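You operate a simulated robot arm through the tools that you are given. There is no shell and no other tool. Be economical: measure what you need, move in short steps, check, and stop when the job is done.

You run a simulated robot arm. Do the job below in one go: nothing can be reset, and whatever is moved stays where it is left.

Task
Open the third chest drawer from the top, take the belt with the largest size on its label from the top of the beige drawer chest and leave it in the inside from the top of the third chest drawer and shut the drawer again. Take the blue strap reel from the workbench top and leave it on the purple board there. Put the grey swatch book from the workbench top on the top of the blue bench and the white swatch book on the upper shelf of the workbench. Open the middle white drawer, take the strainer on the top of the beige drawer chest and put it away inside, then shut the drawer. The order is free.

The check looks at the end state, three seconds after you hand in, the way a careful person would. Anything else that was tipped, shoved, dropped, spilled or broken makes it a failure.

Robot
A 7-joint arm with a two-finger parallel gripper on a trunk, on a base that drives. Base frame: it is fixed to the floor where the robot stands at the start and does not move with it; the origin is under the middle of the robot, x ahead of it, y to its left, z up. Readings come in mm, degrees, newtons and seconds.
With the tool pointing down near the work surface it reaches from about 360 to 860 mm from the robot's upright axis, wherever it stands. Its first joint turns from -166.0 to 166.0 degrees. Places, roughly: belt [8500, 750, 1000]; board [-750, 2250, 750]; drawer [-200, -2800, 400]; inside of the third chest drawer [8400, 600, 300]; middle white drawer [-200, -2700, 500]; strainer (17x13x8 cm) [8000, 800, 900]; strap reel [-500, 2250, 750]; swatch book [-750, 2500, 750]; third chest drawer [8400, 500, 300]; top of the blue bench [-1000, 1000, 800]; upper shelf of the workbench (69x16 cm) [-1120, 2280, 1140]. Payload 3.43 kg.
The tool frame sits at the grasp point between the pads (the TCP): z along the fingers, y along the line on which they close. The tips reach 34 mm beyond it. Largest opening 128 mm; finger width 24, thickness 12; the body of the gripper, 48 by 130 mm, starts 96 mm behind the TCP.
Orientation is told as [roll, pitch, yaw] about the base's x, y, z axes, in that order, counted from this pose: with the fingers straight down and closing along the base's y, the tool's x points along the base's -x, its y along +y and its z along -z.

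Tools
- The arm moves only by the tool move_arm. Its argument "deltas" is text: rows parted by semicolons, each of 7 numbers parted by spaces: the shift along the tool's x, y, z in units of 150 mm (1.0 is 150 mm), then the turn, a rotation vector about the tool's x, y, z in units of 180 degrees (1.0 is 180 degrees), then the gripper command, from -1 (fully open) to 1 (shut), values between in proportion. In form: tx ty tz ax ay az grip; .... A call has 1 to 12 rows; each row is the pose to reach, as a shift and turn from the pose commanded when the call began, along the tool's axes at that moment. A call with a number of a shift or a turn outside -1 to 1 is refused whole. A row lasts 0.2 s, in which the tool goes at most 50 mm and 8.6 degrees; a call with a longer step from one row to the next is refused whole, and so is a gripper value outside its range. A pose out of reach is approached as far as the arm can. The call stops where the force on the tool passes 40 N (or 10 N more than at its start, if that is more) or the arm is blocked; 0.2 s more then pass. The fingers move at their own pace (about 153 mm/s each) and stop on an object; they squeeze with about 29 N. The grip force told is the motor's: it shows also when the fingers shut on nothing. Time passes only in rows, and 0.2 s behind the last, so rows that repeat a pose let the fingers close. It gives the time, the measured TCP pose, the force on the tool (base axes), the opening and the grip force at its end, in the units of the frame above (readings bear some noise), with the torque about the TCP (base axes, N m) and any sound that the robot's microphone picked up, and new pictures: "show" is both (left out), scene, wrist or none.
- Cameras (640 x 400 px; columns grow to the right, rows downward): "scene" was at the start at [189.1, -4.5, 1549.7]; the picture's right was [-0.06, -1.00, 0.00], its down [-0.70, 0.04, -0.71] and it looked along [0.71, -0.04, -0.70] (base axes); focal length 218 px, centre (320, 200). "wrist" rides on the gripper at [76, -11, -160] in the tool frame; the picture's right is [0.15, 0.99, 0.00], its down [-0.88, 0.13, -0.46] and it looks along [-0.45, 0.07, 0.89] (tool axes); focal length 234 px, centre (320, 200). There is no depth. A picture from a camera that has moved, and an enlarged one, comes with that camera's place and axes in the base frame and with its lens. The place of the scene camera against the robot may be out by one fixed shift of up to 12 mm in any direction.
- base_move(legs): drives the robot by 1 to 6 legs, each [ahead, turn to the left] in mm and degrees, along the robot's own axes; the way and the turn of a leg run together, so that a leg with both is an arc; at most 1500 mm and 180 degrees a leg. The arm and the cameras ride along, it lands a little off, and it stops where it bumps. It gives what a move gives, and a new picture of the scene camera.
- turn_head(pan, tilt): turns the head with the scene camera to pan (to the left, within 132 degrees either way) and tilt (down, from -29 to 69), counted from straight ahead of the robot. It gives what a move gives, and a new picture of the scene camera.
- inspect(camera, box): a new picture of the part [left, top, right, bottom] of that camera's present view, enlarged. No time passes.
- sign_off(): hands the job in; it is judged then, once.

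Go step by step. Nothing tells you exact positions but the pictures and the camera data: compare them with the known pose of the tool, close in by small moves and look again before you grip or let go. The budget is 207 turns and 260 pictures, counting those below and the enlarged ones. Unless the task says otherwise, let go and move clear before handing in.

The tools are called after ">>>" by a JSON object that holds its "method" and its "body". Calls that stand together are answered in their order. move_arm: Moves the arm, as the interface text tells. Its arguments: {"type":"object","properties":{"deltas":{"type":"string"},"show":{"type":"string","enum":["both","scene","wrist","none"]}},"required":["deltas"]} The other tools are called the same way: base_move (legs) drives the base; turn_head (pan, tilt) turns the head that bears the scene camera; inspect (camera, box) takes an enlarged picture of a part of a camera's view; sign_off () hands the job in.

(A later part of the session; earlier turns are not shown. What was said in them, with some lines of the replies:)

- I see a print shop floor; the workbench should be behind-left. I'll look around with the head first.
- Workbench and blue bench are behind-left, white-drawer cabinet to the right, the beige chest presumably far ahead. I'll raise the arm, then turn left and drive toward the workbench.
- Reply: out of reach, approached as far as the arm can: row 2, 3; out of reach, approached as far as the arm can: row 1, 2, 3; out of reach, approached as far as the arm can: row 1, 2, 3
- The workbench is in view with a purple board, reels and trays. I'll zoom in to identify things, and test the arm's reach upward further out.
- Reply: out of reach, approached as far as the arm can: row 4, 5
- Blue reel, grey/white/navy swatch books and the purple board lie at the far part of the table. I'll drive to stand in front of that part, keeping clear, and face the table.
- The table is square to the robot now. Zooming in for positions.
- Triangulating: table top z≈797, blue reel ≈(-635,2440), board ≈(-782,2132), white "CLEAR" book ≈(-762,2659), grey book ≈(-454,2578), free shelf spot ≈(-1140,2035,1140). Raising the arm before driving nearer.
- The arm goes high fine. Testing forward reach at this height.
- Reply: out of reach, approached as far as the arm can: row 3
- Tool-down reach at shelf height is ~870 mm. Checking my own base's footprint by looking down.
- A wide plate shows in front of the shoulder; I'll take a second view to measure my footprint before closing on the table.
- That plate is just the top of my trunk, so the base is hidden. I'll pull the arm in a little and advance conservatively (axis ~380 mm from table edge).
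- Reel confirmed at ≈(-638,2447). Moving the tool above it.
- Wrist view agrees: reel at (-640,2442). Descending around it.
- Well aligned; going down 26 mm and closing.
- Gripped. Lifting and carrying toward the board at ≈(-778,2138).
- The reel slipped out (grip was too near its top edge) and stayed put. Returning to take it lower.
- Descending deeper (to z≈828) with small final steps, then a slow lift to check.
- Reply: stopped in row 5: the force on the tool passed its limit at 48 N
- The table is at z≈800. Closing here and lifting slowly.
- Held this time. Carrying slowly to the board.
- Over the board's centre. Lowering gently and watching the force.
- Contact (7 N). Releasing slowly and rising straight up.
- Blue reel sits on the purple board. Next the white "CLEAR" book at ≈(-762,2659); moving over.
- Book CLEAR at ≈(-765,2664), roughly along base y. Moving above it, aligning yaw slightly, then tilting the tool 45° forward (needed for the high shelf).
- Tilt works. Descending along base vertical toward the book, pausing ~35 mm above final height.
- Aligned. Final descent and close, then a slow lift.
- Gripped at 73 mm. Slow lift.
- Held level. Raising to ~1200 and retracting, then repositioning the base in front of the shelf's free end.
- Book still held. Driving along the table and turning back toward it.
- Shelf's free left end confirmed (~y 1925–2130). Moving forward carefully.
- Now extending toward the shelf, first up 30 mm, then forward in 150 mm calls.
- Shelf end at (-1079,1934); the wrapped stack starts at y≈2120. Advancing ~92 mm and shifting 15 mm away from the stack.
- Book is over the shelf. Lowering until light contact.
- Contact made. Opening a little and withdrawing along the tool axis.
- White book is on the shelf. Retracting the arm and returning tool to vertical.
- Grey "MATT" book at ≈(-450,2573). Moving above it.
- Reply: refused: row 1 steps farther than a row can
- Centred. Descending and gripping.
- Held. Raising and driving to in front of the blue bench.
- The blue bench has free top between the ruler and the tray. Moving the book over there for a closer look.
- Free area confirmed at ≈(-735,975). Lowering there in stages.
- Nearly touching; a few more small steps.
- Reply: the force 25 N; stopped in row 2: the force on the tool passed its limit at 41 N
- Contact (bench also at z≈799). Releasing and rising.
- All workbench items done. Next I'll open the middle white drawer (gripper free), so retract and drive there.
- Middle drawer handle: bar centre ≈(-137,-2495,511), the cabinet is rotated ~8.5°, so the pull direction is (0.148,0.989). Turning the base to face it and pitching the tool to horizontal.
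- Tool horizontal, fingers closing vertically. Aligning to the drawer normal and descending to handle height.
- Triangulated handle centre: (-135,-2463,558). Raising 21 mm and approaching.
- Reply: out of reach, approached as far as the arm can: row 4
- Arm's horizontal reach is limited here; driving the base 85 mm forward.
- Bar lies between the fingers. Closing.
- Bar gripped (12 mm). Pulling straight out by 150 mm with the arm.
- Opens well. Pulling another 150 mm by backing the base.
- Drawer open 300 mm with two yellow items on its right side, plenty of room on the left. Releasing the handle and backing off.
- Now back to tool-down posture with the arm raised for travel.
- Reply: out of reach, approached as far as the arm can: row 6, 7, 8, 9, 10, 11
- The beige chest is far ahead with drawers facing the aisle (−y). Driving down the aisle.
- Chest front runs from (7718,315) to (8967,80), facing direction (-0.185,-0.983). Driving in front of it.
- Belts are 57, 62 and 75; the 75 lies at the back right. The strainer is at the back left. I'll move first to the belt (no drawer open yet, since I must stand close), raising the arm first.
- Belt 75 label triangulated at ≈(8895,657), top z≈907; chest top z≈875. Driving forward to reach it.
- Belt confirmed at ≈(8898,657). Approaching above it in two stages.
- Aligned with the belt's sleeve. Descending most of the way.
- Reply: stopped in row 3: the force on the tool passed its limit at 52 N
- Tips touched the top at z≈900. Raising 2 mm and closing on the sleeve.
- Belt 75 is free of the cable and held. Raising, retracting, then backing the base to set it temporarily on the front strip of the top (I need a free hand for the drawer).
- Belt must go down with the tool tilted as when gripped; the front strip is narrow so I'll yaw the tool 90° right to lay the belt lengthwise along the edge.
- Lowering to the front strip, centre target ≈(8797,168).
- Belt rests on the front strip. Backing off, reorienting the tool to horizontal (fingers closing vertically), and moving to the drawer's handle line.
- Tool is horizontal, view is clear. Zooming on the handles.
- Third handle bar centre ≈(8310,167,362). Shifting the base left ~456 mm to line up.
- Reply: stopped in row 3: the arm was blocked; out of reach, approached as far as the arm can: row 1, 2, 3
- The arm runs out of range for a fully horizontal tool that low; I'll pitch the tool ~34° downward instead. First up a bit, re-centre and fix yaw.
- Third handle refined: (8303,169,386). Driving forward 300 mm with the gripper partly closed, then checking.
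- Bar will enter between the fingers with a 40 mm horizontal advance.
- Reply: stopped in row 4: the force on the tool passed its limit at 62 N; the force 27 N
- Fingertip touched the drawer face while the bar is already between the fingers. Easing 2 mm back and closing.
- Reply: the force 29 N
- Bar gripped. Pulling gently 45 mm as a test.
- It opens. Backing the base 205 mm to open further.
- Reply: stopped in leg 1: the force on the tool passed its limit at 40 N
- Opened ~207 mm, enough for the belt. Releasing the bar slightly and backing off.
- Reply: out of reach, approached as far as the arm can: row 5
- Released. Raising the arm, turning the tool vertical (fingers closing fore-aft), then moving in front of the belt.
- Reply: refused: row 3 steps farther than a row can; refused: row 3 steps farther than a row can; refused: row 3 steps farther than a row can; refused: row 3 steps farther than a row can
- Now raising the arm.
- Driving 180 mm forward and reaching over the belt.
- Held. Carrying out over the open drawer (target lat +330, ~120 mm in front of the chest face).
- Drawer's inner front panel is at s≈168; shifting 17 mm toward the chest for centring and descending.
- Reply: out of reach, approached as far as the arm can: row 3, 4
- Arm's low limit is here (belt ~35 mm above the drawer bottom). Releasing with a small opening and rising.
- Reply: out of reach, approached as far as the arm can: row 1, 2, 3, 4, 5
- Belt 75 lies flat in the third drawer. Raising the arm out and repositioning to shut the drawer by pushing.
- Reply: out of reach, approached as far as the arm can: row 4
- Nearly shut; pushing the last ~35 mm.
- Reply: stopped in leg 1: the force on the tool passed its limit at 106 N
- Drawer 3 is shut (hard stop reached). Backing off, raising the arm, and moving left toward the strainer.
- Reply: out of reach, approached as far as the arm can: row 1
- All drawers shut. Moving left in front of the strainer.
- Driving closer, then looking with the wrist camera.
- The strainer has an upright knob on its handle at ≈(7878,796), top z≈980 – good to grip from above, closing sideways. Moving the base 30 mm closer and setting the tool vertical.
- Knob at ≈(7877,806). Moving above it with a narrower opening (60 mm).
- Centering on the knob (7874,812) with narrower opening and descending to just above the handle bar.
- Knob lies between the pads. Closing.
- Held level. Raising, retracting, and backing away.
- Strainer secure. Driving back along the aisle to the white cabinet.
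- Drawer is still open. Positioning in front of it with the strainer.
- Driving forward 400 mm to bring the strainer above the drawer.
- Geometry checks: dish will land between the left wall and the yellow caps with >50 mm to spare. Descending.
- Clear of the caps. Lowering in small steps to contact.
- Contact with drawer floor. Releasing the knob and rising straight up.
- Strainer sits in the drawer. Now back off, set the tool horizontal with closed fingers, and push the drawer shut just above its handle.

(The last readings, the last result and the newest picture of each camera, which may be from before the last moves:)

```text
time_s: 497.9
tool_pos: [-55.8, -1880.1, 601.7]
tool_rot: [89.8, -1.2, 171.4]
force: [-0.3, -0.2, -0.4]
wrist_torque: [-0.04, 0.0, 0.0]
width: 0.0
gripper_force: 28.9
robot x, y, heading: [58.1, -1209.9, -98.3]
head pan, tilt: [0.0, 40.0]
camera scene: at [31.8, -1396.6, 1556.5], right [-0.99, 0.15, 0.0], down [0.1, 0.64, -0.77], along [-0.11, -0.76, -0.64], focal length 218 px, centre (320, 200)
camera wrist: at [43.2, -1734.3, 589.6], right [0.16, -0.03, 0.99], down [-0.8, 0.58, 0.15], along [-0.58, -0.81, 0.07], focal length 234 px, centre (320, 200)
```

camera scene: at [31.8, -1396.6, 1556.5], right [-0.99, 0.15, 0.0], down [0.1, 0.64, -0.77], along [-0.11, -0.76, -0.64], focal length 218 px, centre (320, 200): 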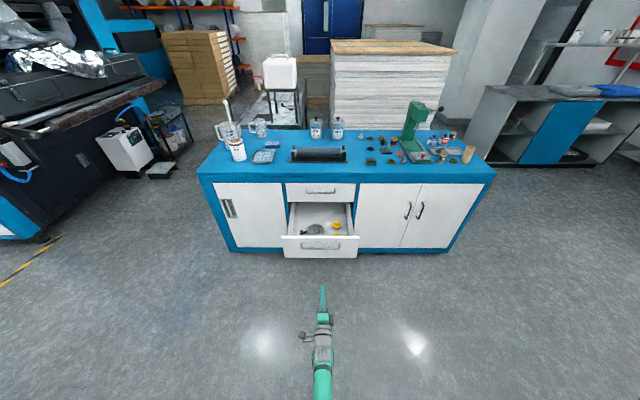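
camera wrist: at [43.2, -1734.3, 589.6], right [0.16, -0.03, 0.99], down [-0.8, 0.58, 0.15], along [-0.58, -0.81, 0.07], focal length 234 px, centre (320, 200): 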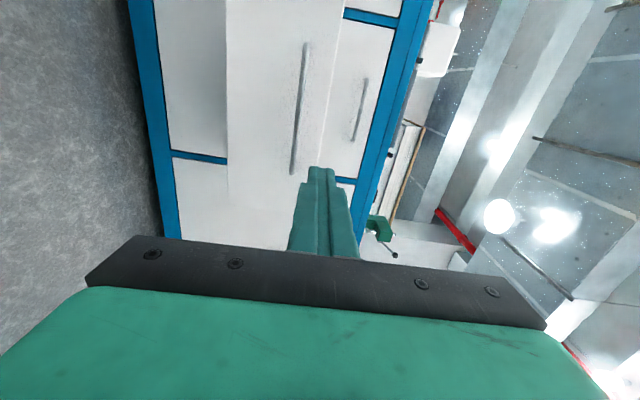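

>>> {"method": "base_move", "body": {"legs": [[215, 0]]}}

>>> {"method": "move_arm", "body": {"deltas": "0 0 0 0 0 0 1", "show": "wrist"}}

```text
time_s: 499.6
tool_pos: [-84.4, -2091.4, 600.5]
tool_rot: [89.8, -1.1, 171.5]
force: [-0.1, 0.9, -0.2]
wrist_torque: [0.0, 0.01, 0.02]
width: 0.2
gripper_force: 29.2
robot x, y, heading: [27.2, -1422.1, -98.5]
head pan, tilt: [0.0, 40.0]
camera scene: at [1.3, -1606.4, 1556.5], right [-0.99, 0.15, 0.0], down [0.09, 0.64, -0.77], along [-0.11, -0.76, -0.64], focal length 218 px, centre (320, 200)
```

scene: 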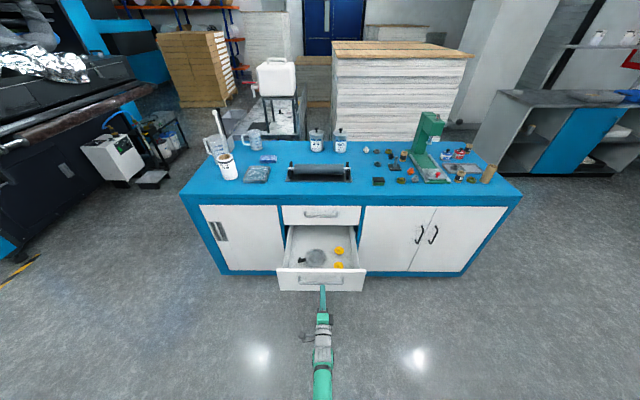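

```text
time_s: 500.0
tool_pos: [-84.9, -2090.2, 601.5]
tool_rot: [89.8, -1.0, 171.5]
force: [0.4, -0.5, 0.7]
wrist_torque: [0.0, 0.02, -0.02]
width: 0.0
gripper_force: 29.5
robot x, y, heading: [26.5, -1416.8, -98.3]
head pan, tilt: [0.0, 40.0]
camera wrist: at [13.7, -1944.0, 589.8], right [0.16, -0.03, 0.99], down [-0.8, 0.58, 0.15], along [-0.58, -0.81, 0.07], focal length 234 px, centre (320, 200)
```

wrist: 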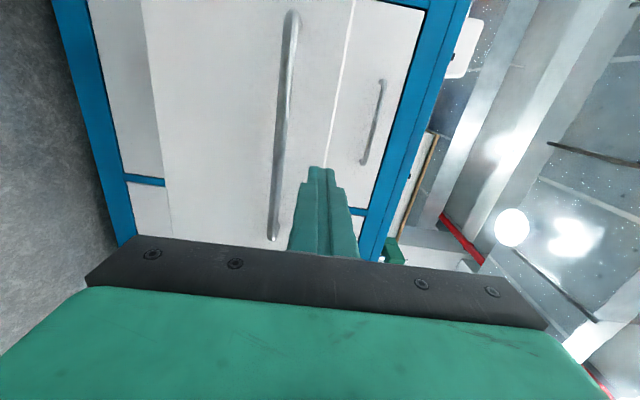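

Lowering 6 mm to hit the panel squarely above the handle, then pushing.

>>> {"method": "move_arm", "body": {"deltas": "0 -0.04 0 0 0 0 1", "show": "none"}}

>>> {"method": "base_move", "body": {"legs": [[200, 0]]}}

>>> {"method": "move_arm", "body": {"deltas": "0 0 0 0 0 0 1", "show": "wrist"}}

```text
time_s: 500.4
tool_pos: [-83.8, -2090.1, 594.6]
tool_rot: [89.7, -1.2, 171.5]
force: [0.8, -0.4, -0.6]
wrist_torque: [-0.02, 0.01, 0.04]
width: 0.1
gripper_force: 29.0
robot x, y, heading: [24.8, -1415.1, -98.3]
head pan, tilt: [0.0, 40.0]
```

```text
time_s: 502.0
tool_pos: [-113.5, -2295.4, 596.2]
tool_rot: [89.9, -1.1, 171.6]
force: [-0.4, -0.1, -0.2]
wrist_torque: [-0.03, -0.01, 0.0]
width: 0.2
gripper_force: 28.7
robot x, y, heading: [-2.8, -1620.0, -98.4]
head pan, tilt: [0.0, 40.0]
camera scene: at [-28.3, -1809.7, 1556.5], right [-0.99, 0.14, 0.0], down [0.09, 0.64, -0.77], along [-0.11, -0.76, -0.64], focal length 218 px, centre (320, 200)
```

scene: 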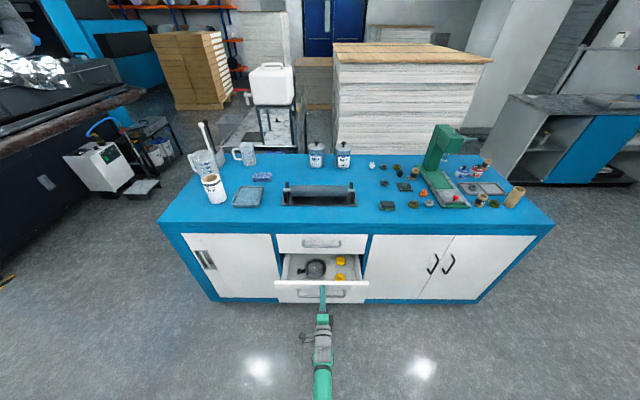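

```text
time_s: 502.4
tool_pos: [-113.5, -2294.0, 595.3]
tool_rot: [89.7, -1.1, 171.6]
force: [0.7, -0.2, -0.1]
wrist_torque: [-0.02, -0.02, 0.02]
width: 0.0
gripper_force: 29.0
robot x, y, heading: [-5.9, -1621.5, -98.0]
head pan, tilt: [0.0, 40.0]
camera wrist: at [-15.6, -2147.1, 583.4], right [0.16, -0.03, 0.99], down [-0.8, 0.58, 0.15], along [-0.57, -0.82, 0.07], focal length 234 px, centre (320, 200)
```

wrist: 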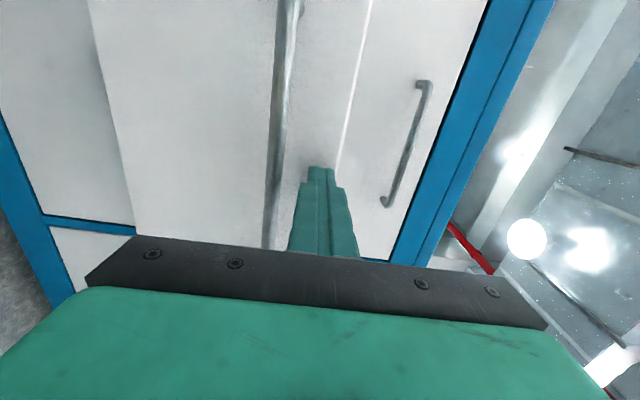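

Closing smoothly. Continuing.

>>> {"method": "base_move", "body": {"legs": [[140, 0]]}}

>>> {"method": "base_move", "body": {"legs": [[22, 0]]}}

>>> {"method": "base_move", "body": {"legs": [[15, 0]]}}

>>> {"method": "move_arm", "body": {"deltas": "0 0 0 0 0 0 1", "show": "wrist"}}

```text
time_s: 503.7
tool_pos: [-134.9, -2433.3, 594.6]
tool_rot: [89.8, -1.1, 171.7]
force: [-1.1, -0.3, 1.2]
wrist_torque: [0.02, -0.02, 0.0]
width: 0.0
gripper_force: 29.2
robot x, y, heading: [-25.7, -1762.6, -98.4]
head pan, tilt: [0.0, 40.0]
camera scene: at [-48.7, -1948.5, 1556.5], right [-0.99, 0.15, 0.0], down [0.09, 0.64, -0.77], along [-0.11, -0.76, -0.64], focal length 218 px, centre (320, 200)
```

scene: 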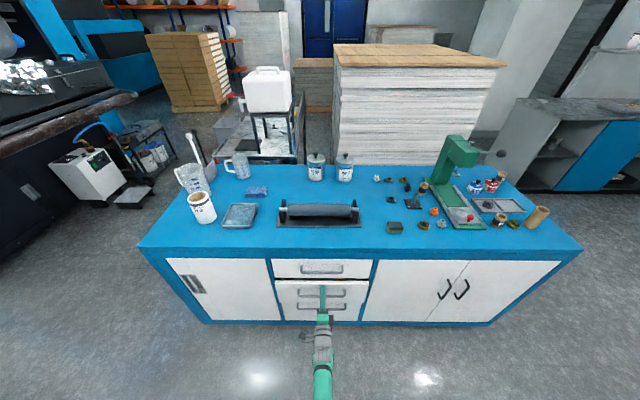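

```text
time_s: 504.5
tool_pos: [-137.3, -2454.6, 594.1]
tool_rot: [89.8, -1.1, 171.5]
force: [0.5, -1.2, -0.1]
wrist_torque: [0.02, 0.01, -0.03]
width: 0.0
gripper_force: 28.7
robot x, y, heading: [-29.1, -1782.1, -98.6]
head pan, tilt: [0.0, 40.0]
camera scene: at [-52.0, -1970.7, 1556.5], right [-0.99, 0.15, 0.0], down [0.09, 0.64, -0.77], along [-0.11, -0.76, -0.64], focal length 218 px, centre (320, 200)
```

scene: 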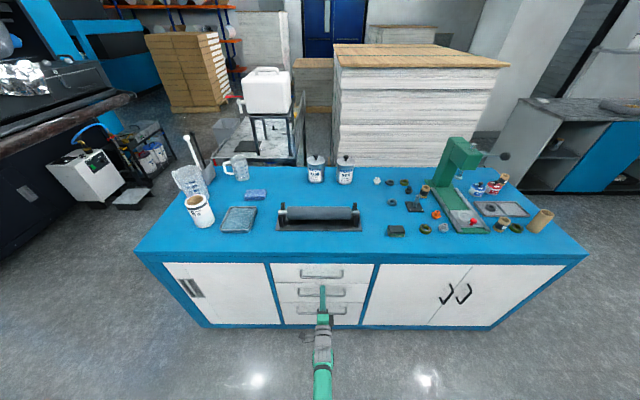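

```text
time_s: 505.3
tool_pos: [-138.2, -2461.1, 593.9]
tool_rot: [89.8, -1.2, 171.6]
force: [-0.2, 4.3, 2.0]
wrist_torque: [-0.06, 0.02, -0.1]
width: 0.0
gripper_force: 29.0
robot x, y, heading: [-31.0, -1789.3, -98.7]
head pan, tilt: [0.0, 40.0]
stopped in leg 1: the force on the tool passed its limit at 71 N (the readings are from after the stop); the commanded pose is now the measured one
camera scene: at [-53.3, -1979.5, 1556.5], right [-0.99, 0.15, 0.0], down [0.09, 0.64, -0.77], along [-0.11, -0.76, -0.64], focal length 218 px, centre (320, 200)
```

scene: 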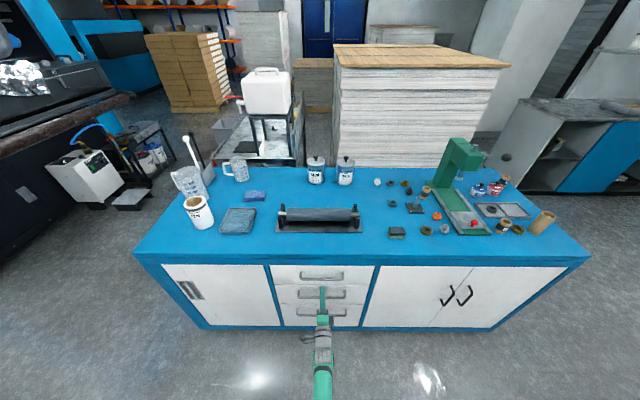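

```text
time_s: 505.7
tool_pos: [-139.6, -2460.7, 594.7]
tool_rot: [89.9, -1.2, 171.6]
force: [1.2, 5.2, 2.8]
wrist_torque: [-0.09, 0.04, -0.06]
width: 0.0
gripper_force: 29.0
robot x, y, heading: [-26.8, -1790.1, -98.5]
head pan, tilt: [0.0, 40.0]
camera wrist: at [-40.8, -2314.3, 582.1], right [0.16, -0.03, 0.99], down [-0.8, 0.58, 0.15], along [-0.57, -0.82, 0.07], focal length 234 px, centre (320, 200)
```

wrist: 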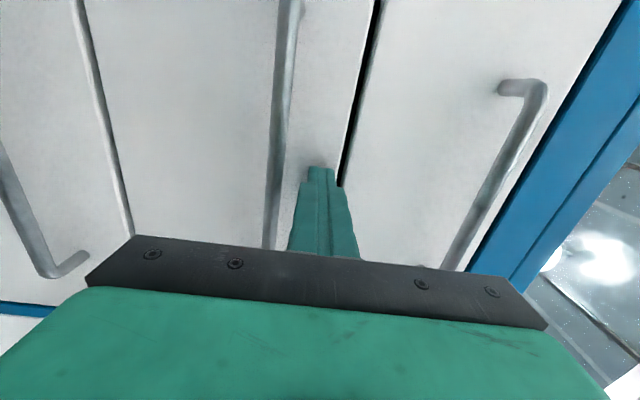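

The drawer has reached its stop. Backing off and verifying that it stays flush.

>>> {"method": "base_move", "body": {"legs": [[-400, 0]]}}

>>> {"method": "inspect", "body": {"camera": "scene", "box": [240, 170, 400, 270]}}

```text
time_s: 508.2
tool_pos: [-84.7, -2059.3, 593.6]
tool_rot: [89.9, -1.3, 171.1]
force: [0.1, 0.0, 0.7]
wrist_torque: [-0.02, 0.04, 0.0]
width: 0.0
gripper_force: 28.7
robot x, y, heading: [33.1, -1391.3, -99.0]
head pan, tilt: [0.0, 40.0]
camera scene: at [5.6, -1579.4, 1556.5], right [-0.99, 0.15, 0.0], down [0.1, 0.64, -0.77], along [-0.12, -0.76, -0.64], focal length 218 px, centre (320, 200)
```

scene: 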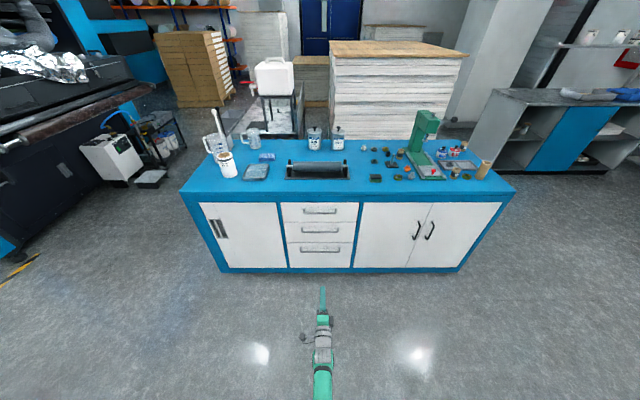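

```text
4.00 times, centred on (320, 220) of scene
camera zoom: at [5.6, -1579.4, 1556.5], right [-0.99, 0.15, 0.0], down [0.1, 0.64, -0.77], along [-0.12, -0.76, -0.64], focal length 872 px, centre (320, 120)
```

zoom: 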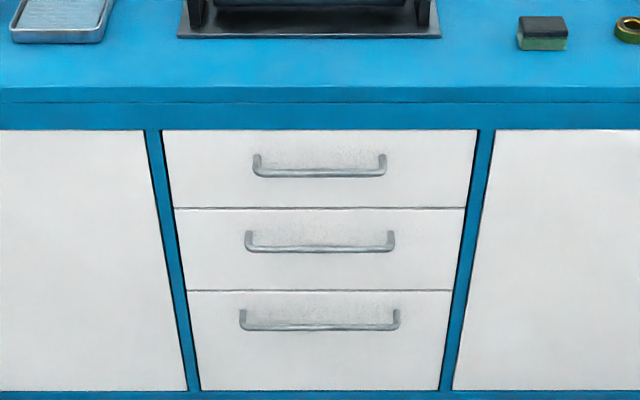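

All three white drawers are flush, every item is in its place, and the gripper is empty and clear. Handing in.

>>> {"method": "sign_off", "body": {}}

```text
The job is handed in.
```

All the moves you asked for are done and the job is handed in; I don't have the result of the check.

- **Belt:** the one marked 75 is the largest; it lies flat in the third chest drawer, which is shut again. I set it down briefly on the front of the chest top while I opened the drawer.
- **Blue strap reel:** it sits on the purple board. It slipped out of the gripper on the first lift but stayed where it was, and the second try held.
- **Swatch books:** the grey one (MATT) is on top of the blue bench. The white one (CLEAR) is at the free left end of the workbench's upper shelf.
- **Strainer:** it is inside the middle white drawer, beside the two yellow pieces already in there, and the drawer is shut.

In the pictures I saw nothing else tipped or dropped. I did not go back to the workbench for a last look after leaving it.
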